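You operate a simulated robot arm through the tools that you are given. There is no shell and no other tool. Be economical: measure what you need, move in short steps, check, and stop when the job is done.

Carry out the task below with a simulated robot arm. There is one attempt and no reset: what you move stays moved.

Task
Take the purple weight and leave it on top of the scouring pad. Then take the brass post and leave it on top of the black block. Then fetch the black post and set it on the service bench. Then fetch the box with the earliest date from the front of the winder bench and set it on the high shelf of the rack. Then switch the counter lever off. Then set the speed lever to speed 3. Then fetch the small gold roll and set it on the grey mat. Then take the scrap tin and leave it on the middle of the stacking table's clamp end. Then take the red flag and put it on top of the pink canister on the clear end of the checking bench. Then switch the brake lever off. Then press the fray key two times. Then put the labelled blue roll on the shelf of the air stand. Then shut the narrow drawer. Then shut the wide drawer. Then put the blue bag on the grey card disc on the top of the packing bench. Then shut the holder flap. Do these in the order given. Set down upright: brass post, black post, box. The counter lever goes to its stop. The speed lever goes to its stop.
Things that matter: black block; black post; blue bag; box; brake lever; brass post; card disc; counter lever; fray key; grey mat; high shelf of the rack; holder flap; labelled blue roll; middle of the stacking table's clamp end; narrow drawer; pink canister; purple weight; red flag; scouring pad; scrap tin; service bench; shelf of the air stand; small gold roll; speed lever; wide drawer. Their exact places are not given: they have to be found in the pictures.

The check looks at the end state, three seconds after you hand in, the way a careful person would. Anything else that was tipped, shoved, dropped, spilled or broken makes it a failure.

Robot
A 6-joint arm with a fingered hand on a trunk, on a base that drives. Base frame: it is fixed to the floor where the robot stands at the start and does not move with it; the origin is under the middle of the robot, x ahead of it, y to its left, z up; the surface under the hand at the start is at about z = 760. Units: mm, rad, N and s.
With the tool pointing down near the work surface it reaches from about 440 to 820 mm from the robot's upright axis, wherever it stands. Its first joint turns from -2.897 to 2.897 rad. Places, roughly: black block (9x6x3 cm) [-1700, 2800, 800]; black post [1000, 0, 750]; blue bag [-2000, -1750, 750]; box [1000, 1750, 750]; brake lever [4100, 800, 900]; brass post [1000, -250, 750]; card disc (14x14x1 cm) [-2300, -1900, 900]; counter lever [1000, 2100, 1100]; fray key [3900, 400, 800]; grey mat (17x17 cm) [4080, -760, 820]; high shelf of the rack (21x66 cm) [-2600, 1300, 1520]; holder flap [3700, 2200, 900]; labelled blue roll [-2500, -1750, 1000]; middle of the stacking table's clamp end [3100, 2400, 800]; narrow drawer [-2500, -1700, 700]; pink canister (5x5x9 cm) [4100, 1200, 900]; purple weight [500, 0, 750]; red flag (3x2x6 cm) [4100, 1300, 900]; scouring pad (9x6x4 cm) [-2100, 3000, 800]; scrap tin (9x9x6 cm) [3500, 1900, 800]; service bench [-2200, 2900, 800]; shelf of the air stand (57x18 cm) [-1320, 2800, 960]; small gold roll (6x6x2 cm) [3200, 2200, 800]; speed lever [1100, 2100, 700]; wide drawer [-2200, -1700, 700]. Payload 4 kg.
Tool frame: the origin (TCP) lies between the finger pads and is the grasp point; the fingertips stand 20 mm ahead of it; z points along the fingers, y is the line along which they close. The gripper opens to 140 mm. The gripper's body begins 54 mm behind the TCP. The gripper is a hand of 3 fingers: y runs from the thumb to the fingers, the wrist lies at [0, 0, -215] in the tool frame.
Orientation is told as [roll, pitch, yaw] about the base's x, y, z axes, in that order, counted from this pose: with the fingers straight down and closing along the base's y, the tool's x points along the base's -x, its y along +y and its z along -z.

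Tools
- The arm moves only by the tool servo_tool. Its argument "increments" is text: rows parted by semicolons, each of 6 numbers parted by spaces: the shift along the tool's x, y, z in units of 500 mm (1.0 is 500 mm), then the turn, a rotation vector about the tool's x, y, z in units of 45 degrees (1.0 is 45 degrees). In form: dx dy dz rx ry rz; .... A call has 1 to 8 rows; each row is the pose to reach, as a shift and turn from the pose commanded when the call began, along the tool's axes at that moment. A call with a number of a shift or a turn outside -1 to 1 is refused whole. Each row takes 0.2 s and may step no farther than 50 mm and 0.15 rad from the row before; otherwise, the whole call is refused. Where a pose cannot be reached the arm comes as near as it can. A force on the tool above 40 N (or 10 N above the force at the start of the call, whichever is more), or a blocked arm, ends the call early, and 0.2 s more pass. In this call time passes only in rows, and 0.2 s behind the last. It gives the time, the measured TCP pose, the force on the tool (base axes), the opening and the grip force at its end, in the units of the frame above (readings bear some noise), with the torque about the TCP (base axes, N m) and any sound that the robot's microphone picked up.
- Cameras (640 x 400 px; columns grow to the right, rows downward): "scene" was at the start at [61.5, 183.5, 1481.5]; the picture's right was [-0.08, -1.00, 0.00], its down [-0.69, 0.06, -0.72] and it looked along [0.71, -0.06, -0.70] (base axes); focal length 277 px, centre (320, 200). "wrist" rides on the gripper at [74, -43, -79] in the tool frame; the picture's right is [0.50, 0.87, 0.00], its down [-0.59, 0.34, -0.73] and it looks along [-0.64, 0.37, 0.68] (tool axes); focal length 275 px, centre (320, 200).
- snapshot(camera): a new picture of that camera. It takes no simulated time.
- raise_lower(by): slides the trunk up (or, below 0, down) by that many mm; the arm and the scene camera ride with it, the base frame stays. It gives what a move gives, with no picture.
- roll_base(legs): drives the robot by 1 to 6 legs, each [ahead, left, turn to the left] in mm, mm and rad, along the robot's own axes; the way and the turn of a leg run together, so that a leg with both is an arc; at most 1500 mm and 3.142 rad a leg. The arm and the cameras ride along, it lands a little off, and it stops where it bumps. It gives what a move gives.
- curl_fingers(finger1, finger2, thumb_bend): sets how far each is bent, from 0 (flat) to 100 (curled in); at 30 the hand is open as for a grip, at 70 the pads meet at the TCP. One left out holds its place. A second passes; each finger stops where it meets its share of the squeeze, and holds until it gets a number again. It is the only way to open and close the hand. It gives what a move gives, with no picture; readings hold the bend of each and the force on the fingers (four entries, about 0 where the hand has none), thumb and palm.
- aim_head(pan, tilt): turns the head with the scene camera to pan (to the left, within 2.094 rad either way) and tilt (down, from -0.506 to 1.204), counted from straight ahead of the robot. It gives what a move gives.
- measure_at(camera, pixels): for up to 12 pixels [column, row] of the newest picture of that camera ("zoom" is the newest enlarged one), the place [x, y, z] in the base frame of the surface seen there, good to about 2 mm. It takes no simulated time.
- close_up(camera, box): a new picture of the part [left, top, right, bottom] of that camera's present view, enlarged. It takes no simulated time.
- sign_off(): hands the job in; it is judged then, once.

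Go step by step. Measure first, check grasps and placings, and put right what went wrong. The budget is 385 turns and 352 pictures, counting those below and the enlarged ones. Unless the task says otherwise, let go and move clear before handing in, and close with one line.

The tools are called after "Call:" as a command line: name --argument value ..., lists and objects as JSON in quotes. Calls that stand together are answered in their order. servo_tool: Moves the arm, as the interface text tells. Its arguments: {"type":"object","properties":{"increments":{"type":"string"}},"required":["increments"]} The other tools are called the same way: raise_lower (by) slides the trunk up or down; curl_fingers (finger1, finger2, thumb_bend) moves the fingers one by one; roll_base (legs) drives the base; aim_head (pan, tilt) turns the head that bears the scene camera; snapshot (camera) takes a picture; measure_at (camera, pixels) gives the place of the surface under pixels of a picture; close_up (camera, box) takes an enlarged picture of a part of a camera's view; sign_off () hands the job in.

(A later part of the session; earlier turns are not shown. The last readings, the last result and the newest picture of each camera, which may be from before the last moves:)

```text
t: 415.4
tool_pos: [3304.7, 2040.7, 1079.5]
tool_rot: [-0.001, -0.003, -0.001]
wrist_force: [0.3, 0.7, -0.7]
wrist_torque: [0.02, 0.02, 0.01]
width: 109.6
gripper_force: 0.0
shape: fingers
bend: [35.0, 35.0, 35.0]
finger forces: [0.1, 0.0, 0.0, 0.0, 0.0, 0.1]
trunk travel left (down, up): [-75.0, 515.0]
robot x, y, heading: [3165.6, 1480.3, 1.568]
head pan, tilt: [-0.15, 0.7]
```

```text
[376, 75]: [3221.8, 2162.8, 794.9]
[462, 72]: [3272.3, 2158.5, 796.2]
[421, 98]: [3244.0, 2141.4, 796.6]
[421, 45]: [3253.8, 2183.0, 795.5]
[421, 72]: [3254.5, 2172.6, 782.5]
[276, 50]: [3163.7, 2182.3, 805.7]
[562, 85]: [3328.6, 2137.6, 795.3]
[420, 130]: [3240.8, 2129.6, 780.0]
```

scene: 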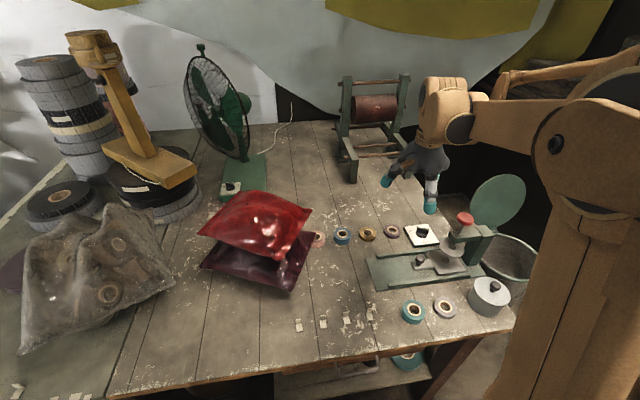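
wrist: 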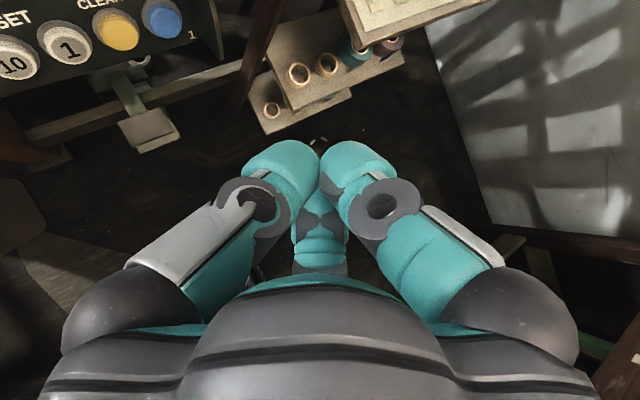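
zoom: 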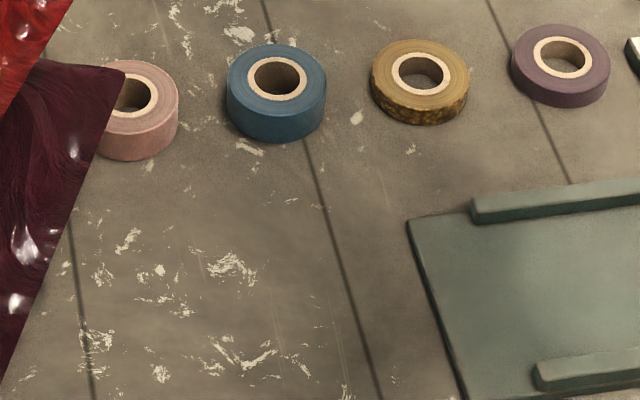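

Roll centre (3248,2161), top 796, table 780. Move above it.

Call:
servo_tool --increments "0.03 0.06 0.06 0 0 0; 0.06 0.12 0.12 0 0 0; 0.09 0.18 0.18 0 0 0; 0.113 0.241 0.22 0 0 0; 0.113 0.241 0.31 0 0 0; 0.113 0.241 0.4 0 0 0; 0.113 0.241 0.46 0 0 0"

Call:
snapshot --camera "wrist"

```text
t: 416.9
tool_pos: [3246.2, 2163.0, 848.6]
tool_rot: [-0.002, -0.003, 0.001]
wrist_force: [0.0, -0.4, 0.0]
wrist_torque: [0.02, 0.01, 0.0]
width: 109.8
gripper_force: 0.1
shape: fingers
bend: [35.0, 35.0, 35.0]
finger forces: [0.1, 0.1, 0.0, 0.1, 0.1, 0.0]
trunk travel left (down, up): [-75.0, 515.0]
robot x, y, heading: [3168.4, 1477.9, 1.569]
head pan, tilt: [-0.15, 0.7]
```

```text
202 pictures are left
```

wrist: 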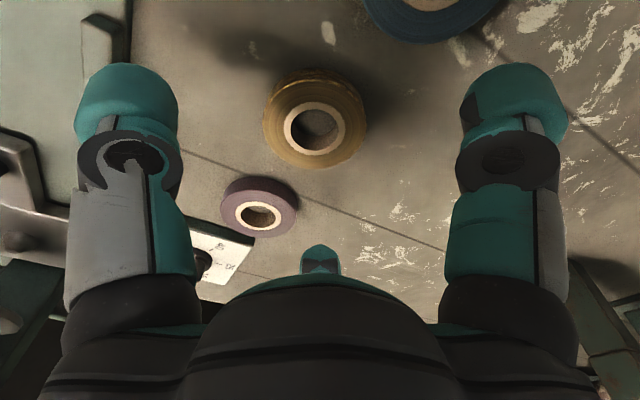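

Call:
close_up --camera "scene" --box '[300, 220, 400, 290]'

Call:
measure_at --camera "zoom" --pixels '[[410, 225], [475, 205], [405, 215], [440, 200]]'

```text
5.71 times, centred on (350, 255) of scene
```

zoom: 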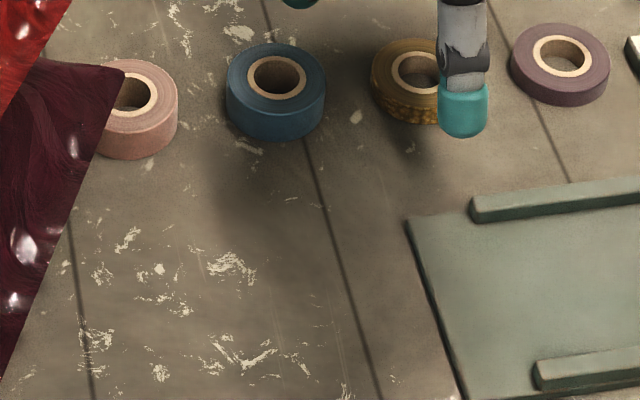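

```text
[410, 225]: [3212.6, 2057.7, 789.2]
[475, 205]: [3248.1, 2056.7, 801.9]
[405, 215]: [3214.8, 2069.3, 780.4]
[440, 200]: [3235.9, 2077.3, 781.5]
```

Thumb clears the press plate. Descend and grip.

Call:
servo_tool --increments "-0.002 -0.002 0.05 0 0 0; -0.003 -0.003 0.091 0 0 0"

Call:
curl_fingers --finger1 65 --finger2 65 --thumb_bend 65

Call:
snapshot --camera "wrist"

```text
t: 417.6
tool_pos: [3249.9, 2163.1, 802.5]
tool_rot: [0.0, -0.003, 0.0]
wrist_force: [-0.8, 0.6, 2.0]
wrist_torque: [0.05, 0.09, 0.03]
width: 110.2
gripper_force: 1.1
shape: fingers
bend: [35.0, 35.0, 35.0]
finger forces: [1.3, 0.7, 0.0, 0.0, 0.7, 0.0]
trunk travel left (down, up): [-75.0, 515.0]
robot x, y, heading: [3165.1, 1475.8, 1.57]
head pan, tilt: [-0.15, 0.7]
```

```text
t: 418.0
tool_pos: [3248.4, 2157.0, 806.4]
tool_rot: [-0.005, -0.002, -0.001]
wrist_force: [-1.4, -9.8, 37.3]
wrist_torque: [-1.73, 0.19, 0.02]
width: 50.4
gripper_force: 34.3
shape: fingers
bend: [55.0, 58.0, 56.0]
finger forces: [12.3, 8.5, 0.0, 0.0, 48.2, 0.0]
trunk travel left (down, up): [-75.0, 515.0]
robot x, y, heading: [3166.7, 1477.5, 1.567]
head pan, tilt: [-0.15, 0.7]
stopped: the force on the tool passed its limit at 41 N (the readings are from after the stop); the commanded pose is now the measured one
```

```text
200 pictures are left
```

wrist: 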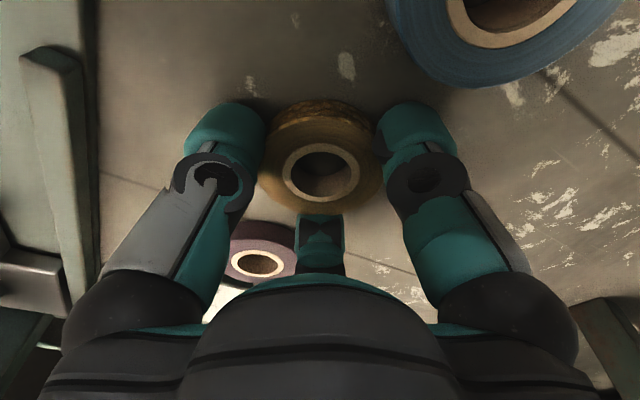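

Tips pressed on the table while closing. Raise ~4 mm and close again.

Call:
servo_tool --increments "0 0 -0.006 0 0 0"

Call:
curl_fingers --finger1 65 --finger2 65 --thumb_bend 65

Call:
servo_tool --increments "0 0 -0.03 0 0 0; 0 0 -0.08 0 0 0"

Call:
snapshot --camera "wrist"

```text
t: 418.4
tool_pos: [3251.6, 2158.7, 807.3]
tool_rot: [-0.004, -0.002, 0.0]
wrist_force: [-0.4, -10.5, 21.8]
wrist_torque: [-0.99, 0.21, 0.11]
width: 50.2
gripper_force: 26.1
shape: fingers
bend: [55.0, 58.0, 56.0]
finger forces: [14.0, 8.5, 0.0, 0.0, 30.3, 0.0]
trunk travel left (down, up): [-75.0, 515.0]
robot x, y, heading: [3167.0, 1477.5, 1.566]
head pan, tilt: [-0.15, 0.7]
```

```text
t: 419.4
tool_pos: [3250.2, 2159.7, 807.3]
tool_rot: [-0.005, -0.003, 0.001]
wrist_force: [-0.9, -9.3, 20.8]
wrist_torque: [-0.9, 0.2, 0.0]
width: 50.5
gripper_force: 25.7
shape: fingers
bend: [55.0, 58.0, 56.0]
finger forces: [13.9, 8.6, 0.1, 0.1, 28.6, 0.1]
trunk travel left (down, up): [-75.0, 515.0]
robot x, y, heading: [3167.7, 1483.3, 1.566]
head pan, tilt: [-0.15, 0.7]
```

```text
t: 420.0
tool_pos: [3252.3, 2162.0, 845.2]
tool_rot: [-0.004, -0.002, 0.001]
wrist_force: [-0.1, -0.4, -0.6]
wrist_torque: [-0.01, 0.01, 0.01]
width: 50.1
gripper_force: 19.1
shape: fingers
bend: [55.0, 58.0, 57.0]
finger forces: [11.3, 9.2, 0.0, 0.0, 18.3, 0.0]
trunk travel left (down, up): [-75.0, 515.0]
robot x, y, heading: [3167.1, 1479.1, 1.567]
head pan, tilt: [-0.15, 0.7]
```

```text
199 pictures are left
```

wrist: 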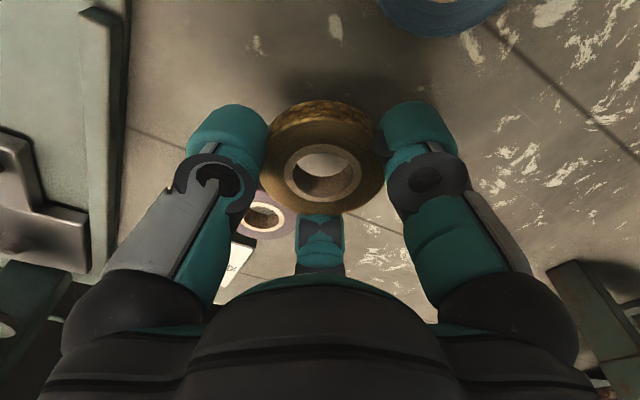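

Roll is held. Lift, back out, turn east and look for the grey mat's table.

Call:
servo_tool --increments "0 0 -0.09 0 0 0; 0 0 -0.18 0 0 0; 0 0 -0.27 0 0 0; 0 0 -0.36 0 0 0; 0 0 -0.43 0 0 0; 0 -0.09 -0.43 0 0 0; 0 -0.18 -0.43 0 0 0; 0 -0.27 -0.43 0 0 0"

Call:
roll_base --legs '[[-780, 0, 0], [0, 0, -1.567]]'

Call:
aim_head --pan -0.7 --tilt 0.5

Call:
snapshot --camera "scene"

Call:
aim_head --pan 0.3 --tilt 0.5

Call:
snapshot --camera "scene"

```text
t: 421.8
tool_pos: [3246.4, 2026.3, 1062.9]
tool_rot: [-0.004, -0.003, -0.001]
wrist_force: [-0.3, -0.3, 0.1]
wrist_torque: [0.01, 0.02, -0.03]
width: 49.6
gripper_force: 19.5
shape: fingers
bend: [55.0, 58.0, 57.0]
finger forces: [11.5, 8.7, 0.0, 0.0, 18.0, 0.0]
trunk travel left (down, up): [-75.0, 515.0]
robot x, y, heading: [3169.3, 1475.2, 1.57]
head pan, tilt: [-0.15, 0.7]
```

```text
t: 429.8
tool_pos: [3702.7, 615.2, 1062.2]
tool_rot: [-0.006, -0.003, -1.596]
wrist_force: [-0.3, 0.2, -0.6]
wrist_torque: [0.01, 0.01, 0.01]
width: 49.2
gripper_force: 18.9
shape: fingers
bend: [55.0, 58.0, 57.0]
finger forces: [11.7, 8.7, 0.0, 0.0, 17.4, 0.1]
trunk travel left (down, up): [-75.0, 515.0]
robot x, y, heading: [3157.2, 705.4, -0.029]
head pan, tilt: [-0.15, 0.7]
```

```text
t: 430.7
tool_pos: [3704.6, 615.3, 1062.4]
tool_rot: [-0.005, -0.004, -1.596]
wrist_force: [0.2, 0.0, 0.0]
wrist_torque: [0.01, -0.02, 0.0]
width: 49.4
gripper_force: 18.8
shape: fingers
bend: [55.0, 58.0, 57.0]
finger forces: [11.6, 8.6, 0.0, 0.1, 17.4, 0.0]
trunk travel left (down, up): [-75.0, 515.0]
robot x, y, heading: [3159.6, 712.2, -0.029]
head pan, tilt: [-0.7, 0.499]
```

```text
198 pictures are left
```

scene: 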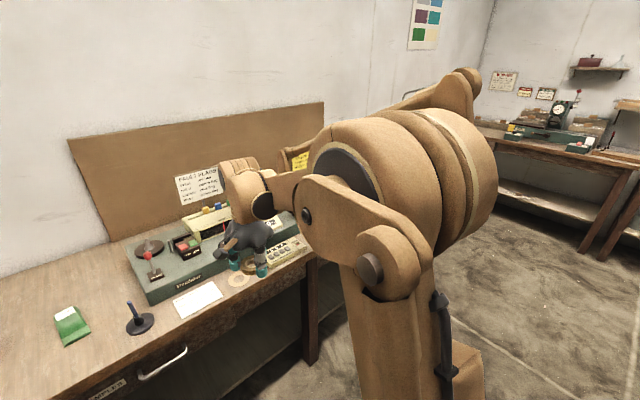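

```text
t: 432.0
tool_pos: [3704.9, 615.3, 1061.7]
tool_rot: [-0.005, -0.004, -1.598]
wrist_force: [0.1, 0.0, 0.2]
wrist_torque: [0.0, 0.01, 0.0]
width: 49.7
gripper_force: 18.7
shape: fingers
bend: [55.0, 58.0, 57.0]
finger forces: [11.6, 8.5, 0.0, 0.0, 17.5, 0.1]
trunk travel left (down, up): [-75.0, 515.0]
robot x, y, heading: [3155.0, 712.9, -0.03]
head pan, tilt: [0.3, 0.499]
```

```text
197 pictures are left
```

scene: 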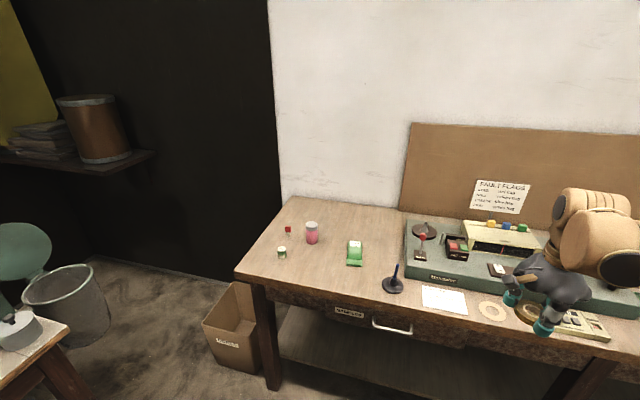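

Checking bench is ahead; the mat is further south (y≈-760). Slide right along the bench.

Call:
roll_base --legs '[[-200, 0, 0.03], [0, -1400, 0]]'

Call:
aim_head --pan 0.1 --tilt 0.5

Call:
snapshot --camera "scene"

```text
t: 440.4
tool_pos: [3517.3, -792.4, 1062.2]
tool_rot: [-0.006, -0.002, -1.547]
wrist_force: [0.5, 0.1, 0.5]
wrist_torque: [0.02, 0.02, -0.01]
width: 49.4
gripper_force: 18.4
shape: fingers
bend: [55.0, 58.0, 57.0]
finger forces: [11.7, 8.6, 0.0, 0.1, 17.5, 0.0]
trunk travel left (down, up): [-75.0, 515.0]
robot x, y, heading: [2968.5, -727.7, 0.022]
head pan, tilt: [0.3, 0.499]
```

```text
t: 441.1
tool_pos: [3518.2, -791.9, 1061.8]
tool_rot: [-0.006, -0.003, -1.548]
wrist_force: [0.5, 0.6, -1.5]
wrist_torque: [0.0, -0.04, 0.0]
width: 49.4
gripper_force: 18.6
shape: fingers
bend: [55.0, 58.0, 57.0]
finger forces: [11.6, 8.7, 0.0, 0.1, 17.3, 0.1]
trunk travel left (down, up): [-75.0, 515.0]
robot x, y, heading: [2967.6, -722.0, 0.014]
head pan, tilt: [0.099, 0.499]
```

```text
196 pictures are left
```

scene: 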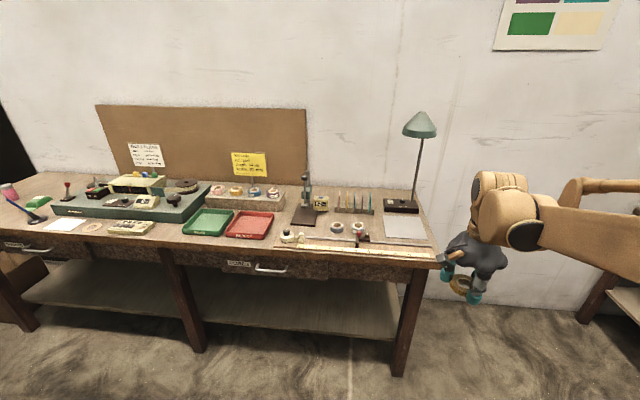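

The grey mat is at (405,227) near the lamp. Measure it and the surroundings.

Call:
close_up --camera "scene" --box '[270, 100, 450, 270]'

Call:
measure_at --camera "scene" --pixels '[[388, 217], [422, 217], [386, 237], [427, 238], [405, 227], [402, 203], [420, 130], [418, 170], [360, 210], [440, 255], [360, 250], [359, 227]]'

```text
2.35 times, centred on (360, 185) of scene
```

zoom: 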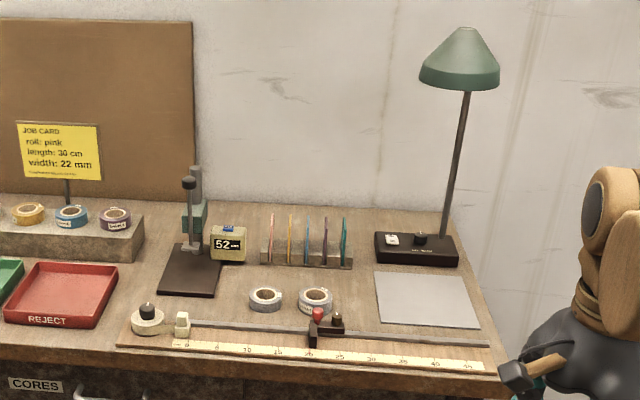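

```text
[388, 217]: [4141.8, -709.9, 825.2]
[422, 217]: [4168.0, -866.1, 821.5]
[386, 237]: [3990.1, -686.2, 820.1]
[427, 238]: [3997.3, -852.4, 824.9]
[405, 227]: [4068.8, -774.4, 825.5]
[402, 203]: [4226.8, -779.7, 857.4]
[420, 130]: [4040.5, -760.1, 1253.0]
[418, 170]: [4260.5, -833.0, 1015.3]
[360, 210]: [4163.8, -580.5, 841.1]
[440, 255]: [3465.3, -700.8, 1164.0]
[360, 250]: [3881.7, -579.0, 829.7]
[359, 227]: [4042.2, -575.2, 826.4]
```

Call:
measure_at --camera "zoom" --pixels '[[460, 86], [425, 80], [495, 84], [460, 92], [463, 35], [440, 85]]'

Call:
snapshot --camera "wrist"

```text
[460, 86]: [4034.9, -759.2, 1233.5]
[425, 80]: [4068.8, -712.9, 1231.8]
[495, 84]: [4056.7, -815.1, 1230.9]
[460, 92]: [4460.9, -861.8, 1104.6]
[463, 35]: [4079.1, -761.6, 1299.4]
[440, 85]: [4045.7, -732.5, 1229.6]
```

```text
194 pictures are left
```

wrist: 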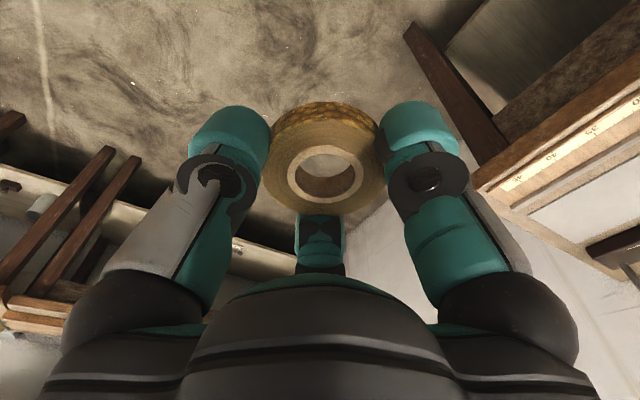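

Lamp shade's rim is at z 1230 above the mat; I'll lower the hand to ~885 first, then drive in beneath it.

Call:
servo_tool --increments "0 0 0.09 0 0 0; 0 0 0.18 0 0 0; 0 0 0.27 0 0 0; 0 0 0.354 0 0 0"

Call:
roll_base --legs '[[430, 0, 0]]'

Call:
snapshot --camera "scene"

Call:
snapshot --camera "wrist"

```text
t: 442.1
tool_pos: [3514.3, -798.1, 885.8]
tool_rot: [-0.005, -0.004, -1.549]
wrist_force: [-0.4, 0.3, -1.0]
wrist_torque: [0.02, -0.02, -0.03]
width: 49.5
gripper_force: 18.6
shape: fingers
bend: [54.0, 58.0, 57.0]
finger forces: [11.9, 8.4, 0.1, 0.0, 17.0, 0.1]
trunk travel left (down, up): [-75.0, 515.0]
robot x, y, heading: [2966.6, -722.8, 0.019]
head pan, tilt: [0.099, 0.499]
```

```text
t: 444.8
tool_pos: [3947.6, -786.7, 885.7]
tool_rot: [-0.006, -0.004, -1.545]
wrist_force: [-0.5, 0.2, 0.0]
wrist_torque: [0.01, -0.04, -0.02]
width: 49.4
gripper_force: 18.7
shape: fingers
bend: [54.0, 58.0, 57.0]
finger forces: [11.9, 8.5, 0.0, 0.0, 16.9, 0.0]
trunk travel left (down, up): [-75.0, 515.0]
robot x, y, heading: [3393.0, -714.3, 0.021]
head pan, tilt: [0.099, 0.499]
```

```text
193 pictures are left
```

scene: 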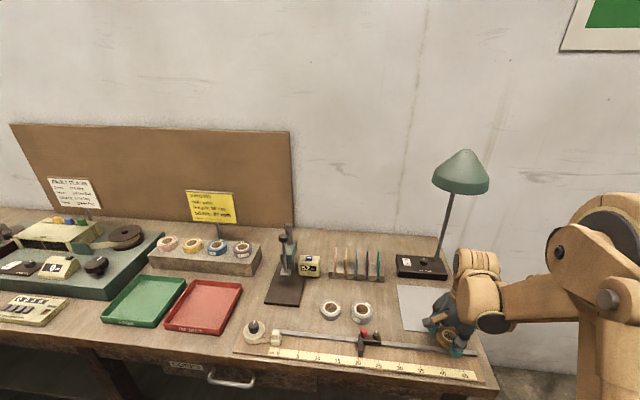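

```text
192 pictures are left
```

wrist: 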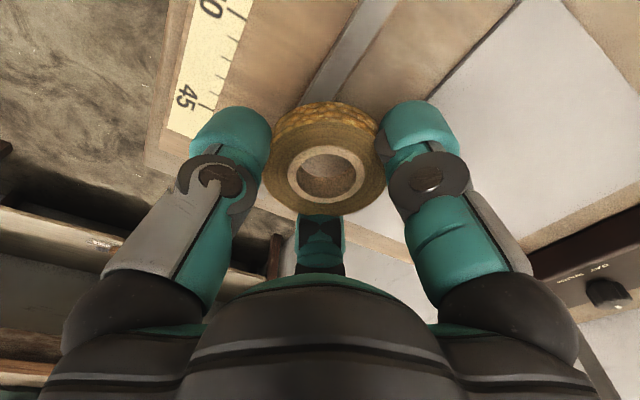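

Move over the mat and lower toward contact.

Call:
servo_tool --increments "0.012 0.095 0 0 0 0; 0.025 0.191 0 0 0 0; 0.025 0.191 0.05 0 0 0; 0.025 0.191 0.06 0 0 0"

Call:
snapshot --camera "wrist"

Call:
close_up --camera "scene" --box '[380, 130, 520, 370]'

```text
t: 445.8
tool_pos: [4042.2, -773.2, 857.3]
tool_rot: [-0.005, -0.004, -1.546]
wrist_force: [-0.7, 0.2, -0.1]
wrist_torque: [0.03, 0.01, -0.01]
width: 49.5
gripper_force: 18.6
shape: fingers
bend: [54.0, 58.0, 57.0]
finger forces: [12.0, 8.7, 0.0, 0.0, 16.9, 0.1]
trunk travel left (down, up): [-75.0, 515.0]
robot x, y, heading: [3399.7, -715.1, 0.026]
head pan, tilt: [0.099, 0.499]
```

```text
191 pictures are left
```

wrist: 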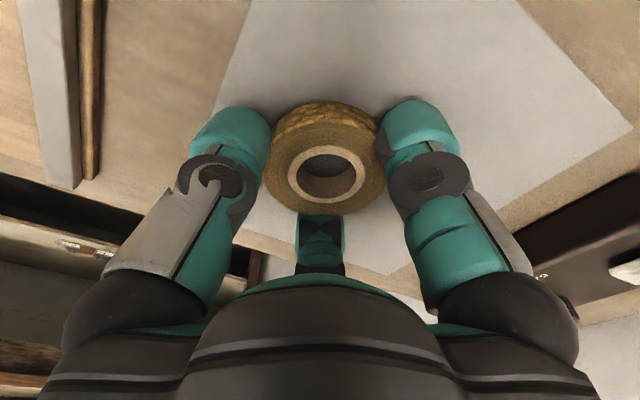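

```text
1.67 times, centred on (450, 250) of scene
```

zoom: 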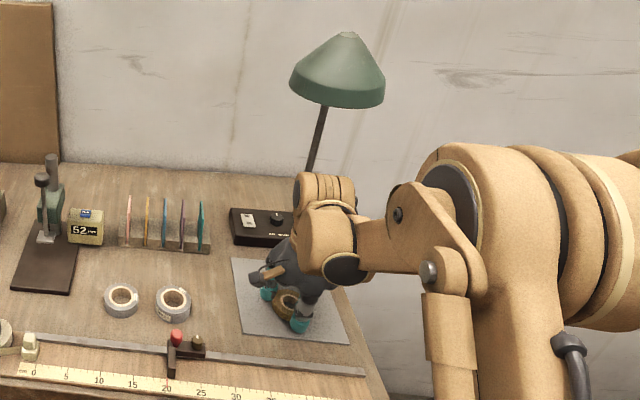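

Call:
servo_tool --increments "0 0 0.004 0 0 0; 0 0 0.008 0 0 0"

Call:
curl_fingers --finger1 44 --finger2 44 --thumb_bend 44

Call:
servo_tool --increments "0 0 -0.04 0 0 0; 0 0 -0.06 0 0 0; 0 -0.08 -0.06 0 0 0; 0 -0.17 -0.06 0 0 0; 0 -0.26 -0.06 0 0 0; 0 -0.34 -0.06 0 0 0"

Call:
close_up --camera "scene" --box '[370, 240, 510, 370]'

```text
t: 446.4
tool_pos: [4042.7, -771.5, 852.1]
tool_rot: [-0.007, -0.003, -1.544]
wrist_force: [0.5, 0.4, 0.4]
wrist_torque: [0.03, 0.01, -0.02]
width: 49.4
gripper_force: 18.8
shape: fingers
bend: [54.0, 58.0, 57.0]
finger forces: [11.9, 8.7, 0.1, 0.0, 16.9, 0.0]
trunk travel left (down, up): [-75.0, 515.0]
robot x, y, heading: [3402.5, -711.3, 0.02]
head pan, tilt: [0.099, 0.499]
```

```text
t: 447.4
tool_pos: [4042.3, -771.5, 852.1]
tool_rot: [-0.004, -0.004, -1.545]
wrist_force: [0.5, -0.4, -0.1]
wrist_torque: [0.01, -0.01, 0.0]
width: 82.4
gripper_force: 0.2
shape: fingers
bend: [44.0, 44.0, 44.0]
finger forces: [0.1, 0.0, 0.0, 0.1, 0.0, 0.1]
trunk travel left (down, up): [-75.0, 515.0]
robot x, y, heading: [3405.4, -720.0, 0.021]
head pan, tilt: [0.099, 0.499]
```

```text
t: 448.8
tool_pos: [3870.8, -773.2, 886.2]
tool_rot: [-0.005, -0.002, -1.545]
wrist_force: [-0.4, -0.7, 0.3]
wrist_torque: [0.01, 0.04, 0.03]
width: 82.4
gripper_force: 0.1
shape: fingers
bend: [44.0, 44.0, 44.0]
finger forces: [0.0, 0.0, 0.0, 0.0, 0.0, 0.1]
trunk travel left (down, up): [-75.0, 515.0]
robot x, y, heading: [3399.3, -719.6, 0.025]
head pan, tilt: [0.099, 0.499]
```

```text
3.08 times, centred on (440, 305) of scene
```

zoom: 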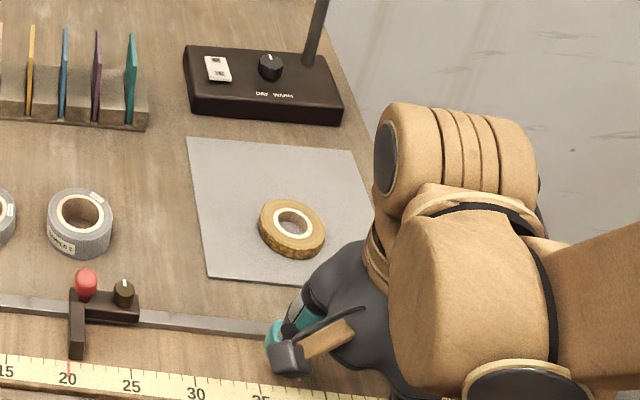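

Gold roll rests on the mat. Drive back to the stacking table for the scrap tin.

Call:
roll_base --legs '[[-430, 0, 0]]'

Call:
servo_tool --increments "0 0 -0.09 0 0 0; 0 0 -0.18 0 0 0; 0 0 -0.27 0 0 0; 0 0 -0.35 0 0 0"

Call:
roll_base --legs '[[0, 1400, -0.02], [0, 0, 1.571], [650, -250, 0]]'

Call:
aim_head --pan -0.1 --tilt 0.6

Call:
snapshot --camera "scene"

```text
t: 451.4
tool_pos: [3430.3, -779.6, 885.6]
tool_rot: [-0.006, -0.003, -1.533]
wrist_force: [-1.0, 0.1, -0.4]
wrist_torque: [0.01, 0.02, 0.01]
width: 82.3
gripper_force: 0.0
shape: fingers
bend: [44.0, 44.0, 44.0]
finger forces: [0.0, 0.0, 0.0, 0.0, 0.1, 0.0]
trunk travel left (down, up): [-75.0, 515.0]
robot x, y, heading: [2959.6, -728.9, 0.035]
head pan, tilt: [0.099, 0.499]
```

```text
t: 452.4
tool_pos: [3431.9, -779.5, 1062.3]
tool_rot: [-0.005, -0.004, -1.533]
wrist_force: [0.0, -0.2, -0.5]
wrist_torque: [-0.03, -0.03, 0.01]
width: 82.4
gripper_force: 0.0
shape: fingers
bend: [44.0, 44.0, 44.0]
finger forces: [0.0, 0.1, 0.0, 0.0, 0.1, 0.1]
trunk travel left (down, up): [-75.0, 515.0]
robot x, y, heading: [2962.1, -729.6, 0.036]
head pan, tilt: [0.099, 0.499]
```

```text
t: 466.7
tool_pos: [3156.4, 1810.7, 1060.4]
tool_rot: [-0.005, -0.003, 0.065]
wrist_force: [-0.1, 0.1, 0.4]
wrist_torque: [-0.02, -0.03, 0.01]
width: 82.1
gripper_force: 0.1
shape: fingers
bend: [44.0, 44.0, 44.0]
finger forces: [0.0, 0.0, 0.0, 0.0, 0.0, 0.0]
trunk travel left (down, up): [-75.0, 515.0]
robot x, y, heading: [3120.2, 1337.8, 1.629]
head pan, tilt: [0.099, 0.499]
```

```text
t: 467.4
tool_pos: [3155.9, 1808.3, 1061.4]
tool_rot: [-0.004, -0.006, 0.066]
wrist_force: [-0.9, -0.4, 0.1]
wrist_torque: [-0.02, 0.02, 0.03]
width: 82.4
gripper_force: 0.0
shape: fingers
bend: [44.0, 44.0, 44.0]
finger forces: [0.1, 0.0, 0.0, 0.0, 0.0, 0.1]
trunk travel left (down, up): [-75.0, 515.0]
robot x, y, heading: [3119.8, 1334.8, 1.632]
head pan, tilt: [-0.099, 0.6]
```

```text
188 pictures are left
```

scene: 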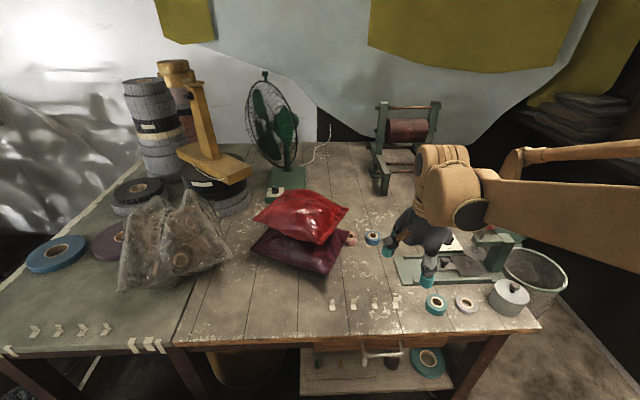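

Call:
measure_at --camera "scene" --pixels '[[180, 345], [205, 300], [532, 325], [300, 170], [340, 150], [365, 150], [345, 190], [330, 230], [350, 210], [375, 195], [385, 175], [300, 185]]'

Call:
close_up --camera "scene" --box '[230, 120, 450, 280]'

```text
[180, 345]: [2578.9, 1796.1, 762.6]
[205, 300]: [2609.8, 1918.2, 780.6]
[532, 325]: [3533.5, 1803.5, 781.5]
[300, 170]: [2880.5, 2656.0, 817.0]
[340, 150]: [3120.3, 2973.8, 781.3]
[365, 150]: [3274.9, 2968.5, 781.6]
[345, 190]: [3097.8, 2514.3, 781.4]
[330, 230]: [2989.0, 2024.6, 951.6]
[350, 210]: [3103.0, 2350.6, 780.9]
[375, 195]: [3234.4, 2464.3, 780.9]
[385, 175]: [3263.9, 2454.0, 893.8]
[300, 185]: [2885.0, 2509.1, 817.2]
```

```text
2.50 times, centred on (340, 200) of scene
```

zoom: 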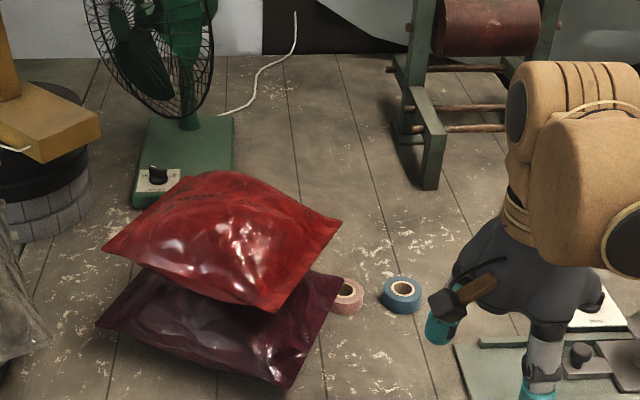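

The clamp end is the planked right half (x 2590–3540, y 1790–2980), middle ≈(3065–3100,2390–2400), which is bare. It's far from the front; look at the floor on the table's right side.

Call:
aim_head --pan -0.75 --tilt 0.6

Call:
snapshot --camera "scene"

```text
t: 468.5
tool_pos: [3156.7, 1809.7, 1061.5]
tool_rot: [-0.004, -0.003, 0.064]
wrist_force: [-0.4, 0.6, 0.7]
wrist_torque: [0.05, 0.01, -0.01]
width: 82.2
gripper_force: 0.0
shape: fingers
bend: [44.0, 44.0, 44.0]
finger forces: [0.0, 0.0, 0.1, 0.0, 0.0, 0.1]
trunk travel left (down, up): [-75.0, 515.0]
robot x, y, heading: [3120.8, 1340.4, 1.63]
head pan, tilt: [-0.75, 0.6]
```

```text
186 pictures are left
```

scene: 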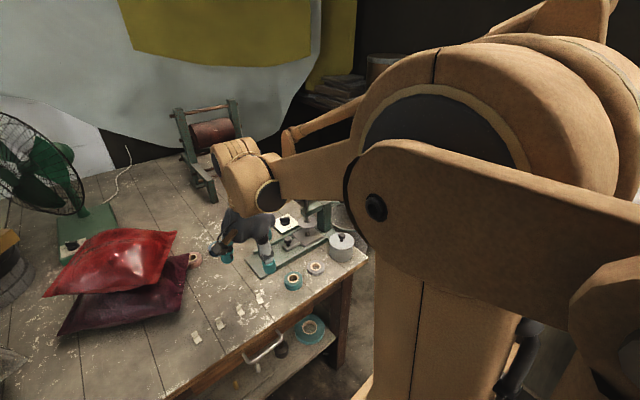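

Call:
roll_base --legs '[[-250, -150, -0.9]]'

Call:
aim_head --pan 0.25 --tilt 0.6

Call:
snapshot --camera "scene"

```text
t: 471.1
tool_pos: [3549.5, 1335.9, 1059.7]
tool_rot: [-0.005, -0.004, -0.799]
wrist_force: [0.0, -0.6, 0.3]
wrist_torque: [-0.02, 0.0, 0.0]
width: 82.4
gripper_force: 0.1
shape: fingers
bend: [44.0, 44.0, 44.0]
finger forces: [0.0, 0.0, 0.1, 0.0, 0.0, 0.0]
trunk travel left (down, up): [-75.0, 515.0]
robot x, y, heading: [3164.2, 1057.5, 0.772]
head pan, tilt: [-0.75, 0.6]
```

```text
t: 472.4
tool_pos: [3549.6, 1335.3, 1060.9]
tool_rot: [-0.005, -0.004, -0.8]
wrist_force: [0.6, 0.5, -0.2]
wrist_torque: [0.02, 0.0, 0.0]
width: 82.4
gripper_force: 0.1
shape: fingers
bend: [44.0, 44.0, 44.0]
finger forces: [0.1, 0.1, 0.0, 0.0, 0.0, 0.0]
trunk travel left (down, up): [-75.0, 515.0]
robot x, y, heading: [3163.1, 1057.8, 0.768]
head pan, tilt: [0.25, 0.6]
```

```text
185 pictures are left
```

scene: 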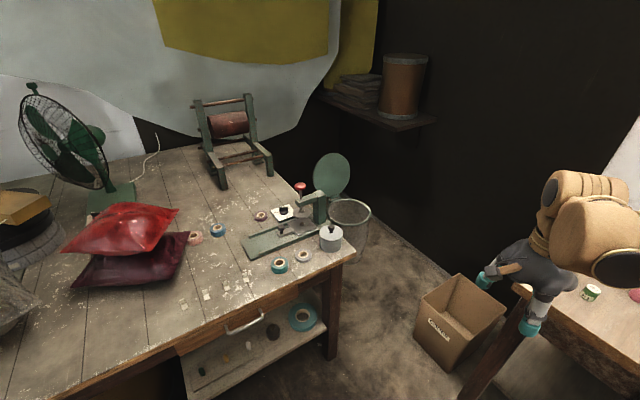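

Call:
measure_at --camera "scene" --pixels '[[350, 260], [330, 355], [350, 215], [368, 215], [350, 250], [420, 330], [455, 275], [500, 315], [400, 210], [380, 240], [450, 245], [375, 130]]'

Call:
measure_at --camera "scene" --pixels '[[200, 148], [225, 185], [260, 170], [330, 165], [180, 210], [190, 190], [155, 235], [120, 200], [175, 235], [330, 235], [322, 240], [340, 240]]'

```text
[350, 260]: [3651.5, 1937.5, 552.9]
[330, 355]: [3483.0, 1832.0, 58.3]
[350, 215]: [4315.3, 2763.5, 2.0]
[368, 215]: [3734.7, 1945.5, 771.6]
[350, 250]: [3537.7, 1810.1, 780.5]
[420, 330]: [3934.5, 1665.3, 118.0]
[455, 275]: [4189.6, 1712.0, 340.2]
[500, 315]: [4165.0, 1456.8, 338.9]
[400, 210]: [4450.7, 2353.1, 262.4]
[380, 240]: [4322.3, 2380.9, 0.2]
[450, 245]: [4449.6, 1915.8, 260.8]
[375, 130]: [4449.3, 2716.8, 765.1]
```

```text
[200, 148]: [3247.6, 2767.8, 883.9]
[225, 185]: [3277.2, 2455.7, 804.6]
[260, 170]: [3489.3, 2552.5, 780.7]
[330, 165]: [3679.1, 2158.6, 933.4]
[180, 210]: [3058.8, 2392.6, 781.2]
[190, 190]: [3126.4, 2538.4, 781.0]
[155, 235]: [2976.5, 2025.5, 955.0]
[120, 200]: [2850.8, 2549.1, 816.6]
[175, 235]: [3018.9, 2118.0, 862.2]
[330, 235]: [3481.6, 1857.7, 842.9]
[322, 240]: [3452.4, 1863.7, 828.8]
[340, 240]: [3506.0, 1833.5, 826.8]
```

The right side is not reachable safely (box/basket). I'll grip the tin with a tilted hand (closing along x, tin stays upright) to extend reach from the front. Zoom on the tin.

Call:
close_up --camera "scene" --box '[260, 190, 380, 290]'

Call:
measure_at --camera "zoom" --pixels '[[345, 205], [417, 175], [365, 170], [412, 195], [355, 215], [385, 165], [360, 235], [250, 255], [223, 290], [345, 160], [440, 130], [420, 230]]'

```text
4.00 times, centred on (320, 240) of scene
```

zoom: 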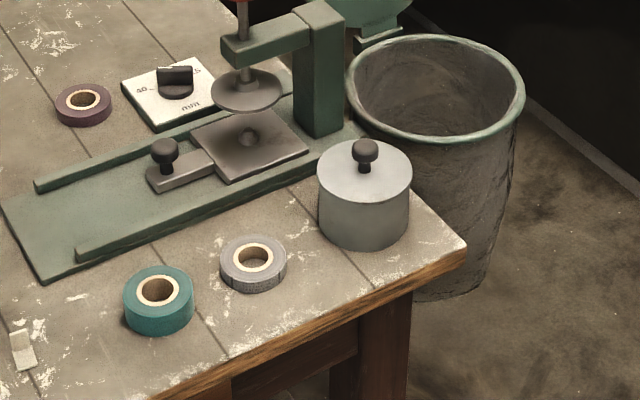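

```text
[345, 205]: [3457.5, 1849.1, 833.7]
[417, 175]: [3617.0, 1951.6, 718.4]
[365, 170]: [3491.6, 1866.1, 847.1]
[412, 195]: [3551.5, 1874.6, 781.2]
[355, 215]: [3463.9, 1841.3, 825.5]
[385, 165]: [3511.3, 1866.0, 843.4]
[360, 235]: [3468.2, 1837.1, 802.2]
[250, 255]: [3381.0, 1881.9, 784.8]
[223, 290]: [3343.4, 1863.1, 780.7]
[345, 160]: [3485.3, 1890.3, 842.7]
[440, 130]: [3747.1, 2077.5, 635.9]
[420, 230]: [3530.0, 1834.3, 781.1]
```

Tin: centre ≈(3491,1868), dia ≈90, z 781–843. Reposition to (3430,1230) facing +y and restore the tool yaw.

Call:
roll_base --legs '[[0, 0, 0.8], [170, -270, 0]]'

Call:
servo_tool --increments "0 0 0 0 0 -0.167; 0 0 0 0 0 -0.333; 0 0 0 0 0 -0.5; 0 0 0 0 0 -0.667; 0 0 0 0 0 -0.833; 0 0 0 0 0 -1"

Call:
servo_tool --increments "0 0 0 0 0 -0.167; 0 0 0 0 0 -0.333; 0 0 0 0 0 -0.5; 0 0 0 0 0 -0.667; 0 0 0 0 0 -0.833; 0 0 0 0 0 -1"

Call:
servo_tool --increments "0 0 0 0 -0.156 0; 0 0 0 0 -0.311 0; 0 0 0 0 -0.467 0; 0 0 0 0 -0.622 0; 0 0 0 0 -0.778 0"

Call:
curl_fingers --finger1 32 --finger2 32 --thumb_bend 32

Call:
aim_head --pan 0.0 --tilt 0.7

Call:
snapshot --camera "scene"

```text
t: 476.6
tool_pos: [3504.9, 1698.8, 1060.6]
tool_rot: [-0.004, -0.003, -0.002]
wrist_force: [0.2, 0.3, -0.4]
wrist_torque: [0.03, -0.02, 0.01]
width: 82.4
gripper_force: 0.1
shape: fingers
bend: [44.0, 44.0, 44.0]
finger forces: [0.0, 0.0, 0.1, 0.0, 0.0, 0.0]
trunk travel left (down, up): [-75.0, 515.0]
robot x, y, heading: [3434.2, 1227.3, 1.564]
head pan, tilt: [0.25, 0.6]
```

```text
t: 478.0
tool_pos: [3504.7, 1699.1, 1059.8]
tool_rot: [-0.008, 0.001, 0.785]
wrist_force: [0.2, 0.0, 0.5]
wrist_torque: [0.0, -0.04, -0.05]
width: 82.6
gripper_force: 0.0
shape: fingers
bend: [44.0, 44.0, 44.0]
finger forces: [0.0, 0.0, 0.1, 0.1, 0.0, 0.0]
trunk travel left (down, up): [-75.0, 515.0]
robot x, y, heading: [3434.4, 1226.9, 1.564]
head pan, tilt: [0.25, 0.6]
```

```text
t: 479.4
tool_pos: [3505.1, 1698.8, 1061.2]
tool_rot: [-0.004, 0.005, 1.57]
wrist_force: [-0.2, -0.5, -0.4]
wrist_torque: [0.01, 0.02, 0.02]
width: 82.2
gripper_force: 0.1
shape: fingers
bend: [44.0, 44.0, 44.0]
finger forces: [0.0, 0.1, 0.0, 0.0, 0.0, 0.0]
trunk travel left (down, up): [-75.0, 515.0]
robot x, y, heading: [3434.1, 1231.8, 1.57]
head pan, tilt: [0.25, 0.6]
```

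```text
t: 480.6
tool_pos: [3504.6, 1698.7, 1060.0]
tool_rot: [-0.003, -0.607, 1.571]
wrist_force: [-0.1, -0.2, 1.1]
wrist_torque: [0.03, 0.01, 0.0]
width: 82.8
gripper_force: 0.1
shape: fingers
bend: [44.0, 44.0, 44.0]
finger forces: [0.0, 0.0, 0.0, 0.0, 0.1, 0.0]
trunk travel left (down, up): [-75.0, 515.0]
robot x, y, heading: [3437.5, 1227.7, 1.567]
head pan, tilt: [0.25, 0.6]
```

```text
t: 481.6
tool_pos: [3506.0, 1699.3, 1060.6]
tool_rot: [-0.005, -0.605, 1.572]
wrist_force: [-0.4, -0.5, 0.7]
wrist_torque: [-0.01, 0.01, 0.03]
width: 118.5
gripper_force: 0.0
shape: fingers
bend: [32.0, 32.0, 32.0]
finger forces: [0.0, 0.1, 0.1, 0.0, 0.0, 0.0]
trunk travel left (down, up): [-75.0, 515.0]
robot x, y, heading: [3436.7, 1227.7, 1.563]
head pan, tilt: [0.25, 0.6]
```

```text
t: 482.4
tool_pos: [3505.0, 1699.0, 1060.8]
tool_rot: [-0.003, -0.605, 1.571]
wrist_force: [0.6, 0.4, 0.4]
wrist_torque: [0.0, 0.0, 0.03]
width: 118.5
gripper_force: 0.1
shape: fingers
bend: [32.0, 32.0, 32.0]
finger forces: [0.0, 0.1, 0.0, 0.1, 0.0, 0.0]
trunk travel left (down, up): [-75.0, 515.0]
robot x, y, heading: [3440.2, 1227.0, 1.566]
head pan, tilt: [0.0, 0.7]
```

```text
183 pictures are left
```

scene: 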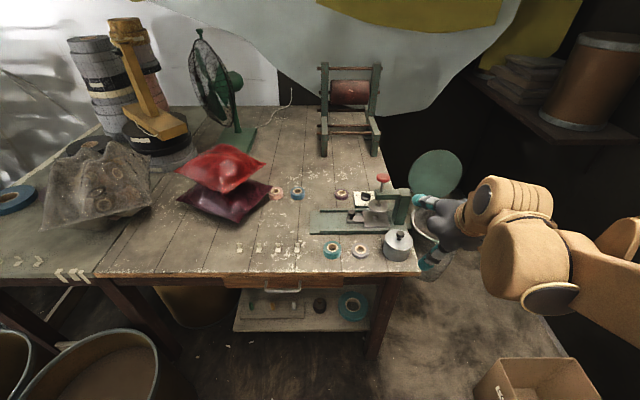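

Call:
close_up --camera "scene" --box '[330, 180, 450, 280]'

Call:
measure_at --camera "zoom" --pixels '[[325, 235], [367, 235], [347, 222], [345, 195], [345, 255], [347, 192], [320, 265], [310, 190], [280, 215], [375, 190], [240, 250], [370, 260]]'

Call:
snapshot --camera "wrist"

```text
4.00 times, centred on (390, 230) of scene
```

zoom: 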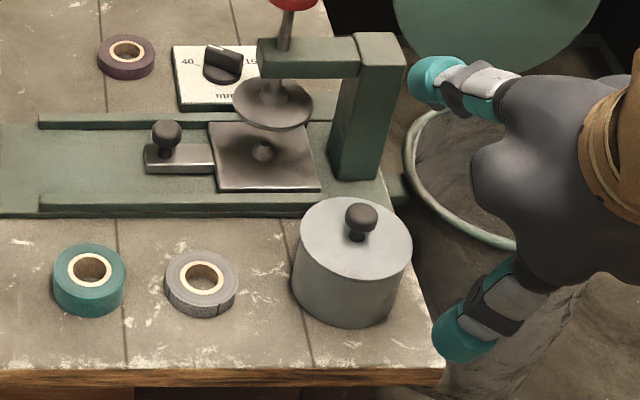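

```text
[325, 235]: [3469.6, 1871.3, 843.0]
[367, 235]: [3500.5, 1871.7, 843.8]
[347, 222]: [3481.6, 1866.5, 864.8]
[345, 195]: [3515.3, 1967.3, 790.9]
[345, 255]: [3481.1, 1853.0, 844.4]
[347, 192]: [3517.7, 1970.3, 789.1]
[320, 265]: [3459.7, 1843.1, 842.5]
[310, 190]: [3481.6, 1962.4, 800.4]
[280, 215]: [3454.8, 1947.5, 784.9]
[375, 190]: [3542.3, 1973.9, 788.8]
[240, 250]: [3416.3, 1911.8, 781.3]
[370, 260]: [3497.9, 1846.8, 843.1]
```

```text
181 pictures are left
```

wrist: 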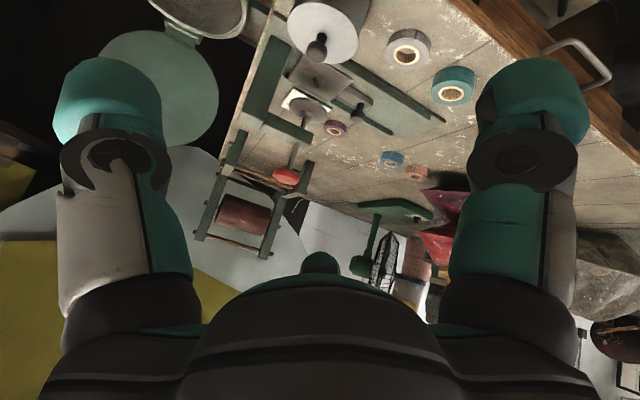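

Tin centre (3490,1868), dia ≈84. Approach along the tilted tool axis to a pre-grasp point.

Call:
servo_tool --increments "0 0.01 0.09 0 0 0; 0 0.02 0.18 0 0 0; 0 0.03 0.27 0 0 0; 0 0.03 0.36 0 0 0"

Call:
snapshot --camera "wrist"

Call:
close_up --camera "scene" --box '[330, 180, 450, 280]'

```text
t: 483.4
tool_pos: [3491.6, 1803.1, 913.4]
tool_rot: [-0.003, -0.605, 1.571]
wrist_force: [-0.8, -0.1, 0.2]
wrist_torque: [0.01, -0.01, -0.01]
width: 118.6
gripper_force: 0.1
shape: fingers
bend: [32.0, 32.0, 32.0]
finger forces: [0.0, 0.1, 0.0, 0.1, 0.1, 0.0]
trunk travel left (down, up): [-75.0, 515.0]
robot x, y, heading: [3434.1, 1228.3, 1.564]
head pan, tilt: [0.0, 0.7]
```

```text
180 pictures are left
```

wrist: 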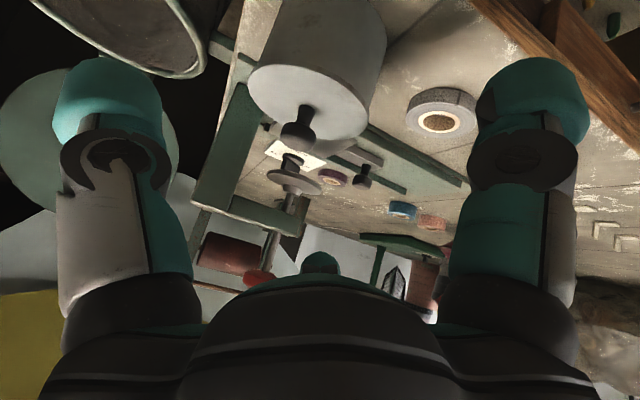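

```text
4.00 times, centred on (390, 230) of scene
```

zoom: 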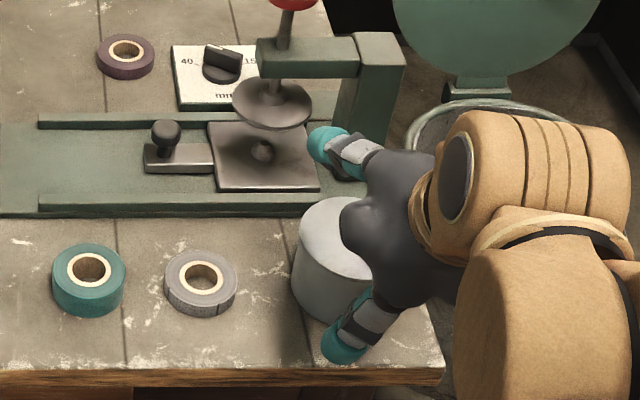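

The tripod fingers spread along the tilt direction, so a tilted grip won't fit. Switch to a straight-down grip with yaw 0, and later stand very close to the table (y≈1580) to reach. Straighten up first.

Call:
servo_tool --increments "0 0 -0.05 0 0.156 0; 0 0 -0.1 0 0.311 0; 0 0 -0.15 0 0.467 0; 0 0 -0.2 0 0.622 0; 0 0 -0.2 0 0.77 0"

Call:
servo_tool --increments "0 0 0 0 0 0.167; 0 0 0 0 0 0.333; 0 0 0 0 0 0.5; 0 0 0 0 0 0.667; 0 0 0 0 0 0.833; 0 0 0 0 0 1"

Call:
servo_tool --increments "0 0 0 0 0 0.167; 0 0 0 0 0 0.333; 0 0 0 0 0 0.5; 0 0 0 0 0 0.667; 0 0 0 0 0 0.833; 0 0 0 0 0 1"

```text
t: 484.6
tool_pos: [3489.2, 1744.9, 995.2]
tool_rot: [-0.006, 0.002, 1.568]
wrist_force: [0.3, 0.1, 0.0]
wrist_torque: [0.01, 0.0, -0.02]
width: 118.7
gripper_force: 0.0
shape: fingers
bend: [32.0, 32.0, 32.0]
finger forces: [0.0, 0.1, 0.1, 0.0, 0.1, 0.1]
trunk travel left (down, up): [-75.0, 515.0]
robot x, y, heading: [3437.2, 1229.8, 1.565]
head pan, tilt: [0.0, 0.7]
```

```text
t: 486.0
tool_pos: [3490.9, 1744.9, 994.4]
tool_rot: [-0.003, -0.003, 0.783]
wrist_force: [0.3, -0.6, 0.4]
wrist_torque: [-0.03, 0.02, 0.02]
width: 118.5
gripper_force: 0.1
shape: fingers
bend: [32.0, 32.0, 32.0]
finger forces: [0.1, 0.0, 0.0, 0.1, 0.0, 0.0]
trunk travel left (down, up): [-75.0, 515.0]
robot x, y, heading: [3434.7, 1224.6, 1.568]
head pan, tilt: [0.0, 0.7]
```

```text
t: 487.4
tool_pos: [3490.0, 1744.0, 994.8]
tool_rot: [0.001, -0.004, -0.004]
wrist_force: [-0.1, 0.1, -0.4]
wrist_torque: [-0.04, -0.04, 0.0]
width: 118.6
gripper_force: 0.0
shape: fingers
bend: [32.0, 32.0, 32.0]
finger forces: [0.1, 0.1, 0.0, 0.1, 0.0, 0.1]
trunk travel left (down, up): [-75.0, 515.0]
robot x, y, heading: [3438.4, 1229.2, 1.566]
head pan, tilt: [0.0, 0.7]
```

Call:
servo_tool --increments "0 0.08 0.03 0 0 0; 0 0.16 0.06 0 0 0; 0 0.24 0.1 0 0 0; 0 0.248 0.18 0 0 0"

Call:
snapshot --camera "wrist"

Call:
close_up --camera "scene" --box '[330, 180, 450, 280]'

```text
t: 488.4
tool_pos: [3489.1, 1866.2, 902.4]
tool_rot: [0.0, -0.004, -0.002]
wrist_force: [0.8, -0.6, -0.8]
wrist_torque: [-0.02, -0.02, 0.0]
width: 118.5
gripper_force: 0.0
shape: fingers
bend: [32.0, 32.0, 32.0]
finger forces: [0.0, 0.0, 0.0, 0.0, 0.0, 0.0]
trunk travel left (down, up): [-75.0, 515.0]
robot x, y, heading: [3433.6, 1227.0, 1.563]
head pan, tilt: [0.0, 0.7]
```

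```text
178 pictures are left
```

wrist: 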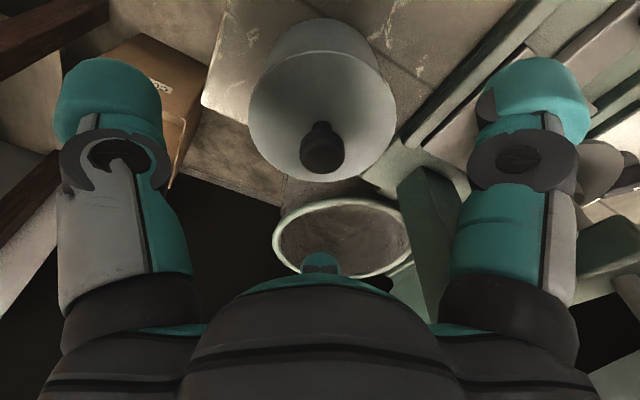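

```text
4.00 times, centred on (390, 230) of scene
```

zoom: 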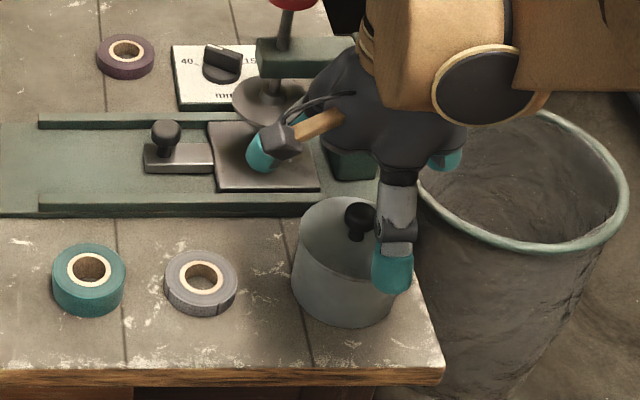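

Call:
measure_at --camera "zoom" --pixels '[[260, 160], [445, 160], [392, 285], [325, 235], [300, 250], [356, 205], [410, 245]]'

Call:
measure_at --camera "wrist" --pixels '[[252, 110], [394, 110], [323, 180], [285, 160], [370, 155], [460, 90], [440, 190], [400, 130]]'

```text
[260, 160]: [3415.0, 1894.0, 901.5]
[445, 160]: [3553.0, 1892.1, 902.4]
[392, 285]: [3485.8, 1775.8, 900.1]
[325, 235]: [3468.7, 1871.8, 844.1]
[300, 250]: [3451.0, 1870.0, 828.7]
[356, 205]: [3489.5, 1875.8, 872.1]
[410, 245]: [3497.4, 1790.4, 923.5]
```

```text
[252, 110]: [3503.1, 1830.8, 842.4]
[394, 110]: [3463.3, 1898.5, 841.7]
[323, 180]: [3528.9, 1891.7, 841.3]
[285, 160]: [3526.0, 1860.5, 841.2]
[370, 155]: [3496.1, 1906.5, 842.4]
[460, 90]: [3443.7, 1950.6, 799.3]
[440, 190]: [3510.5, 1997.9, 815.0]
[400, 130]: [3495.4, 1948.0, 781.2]
```

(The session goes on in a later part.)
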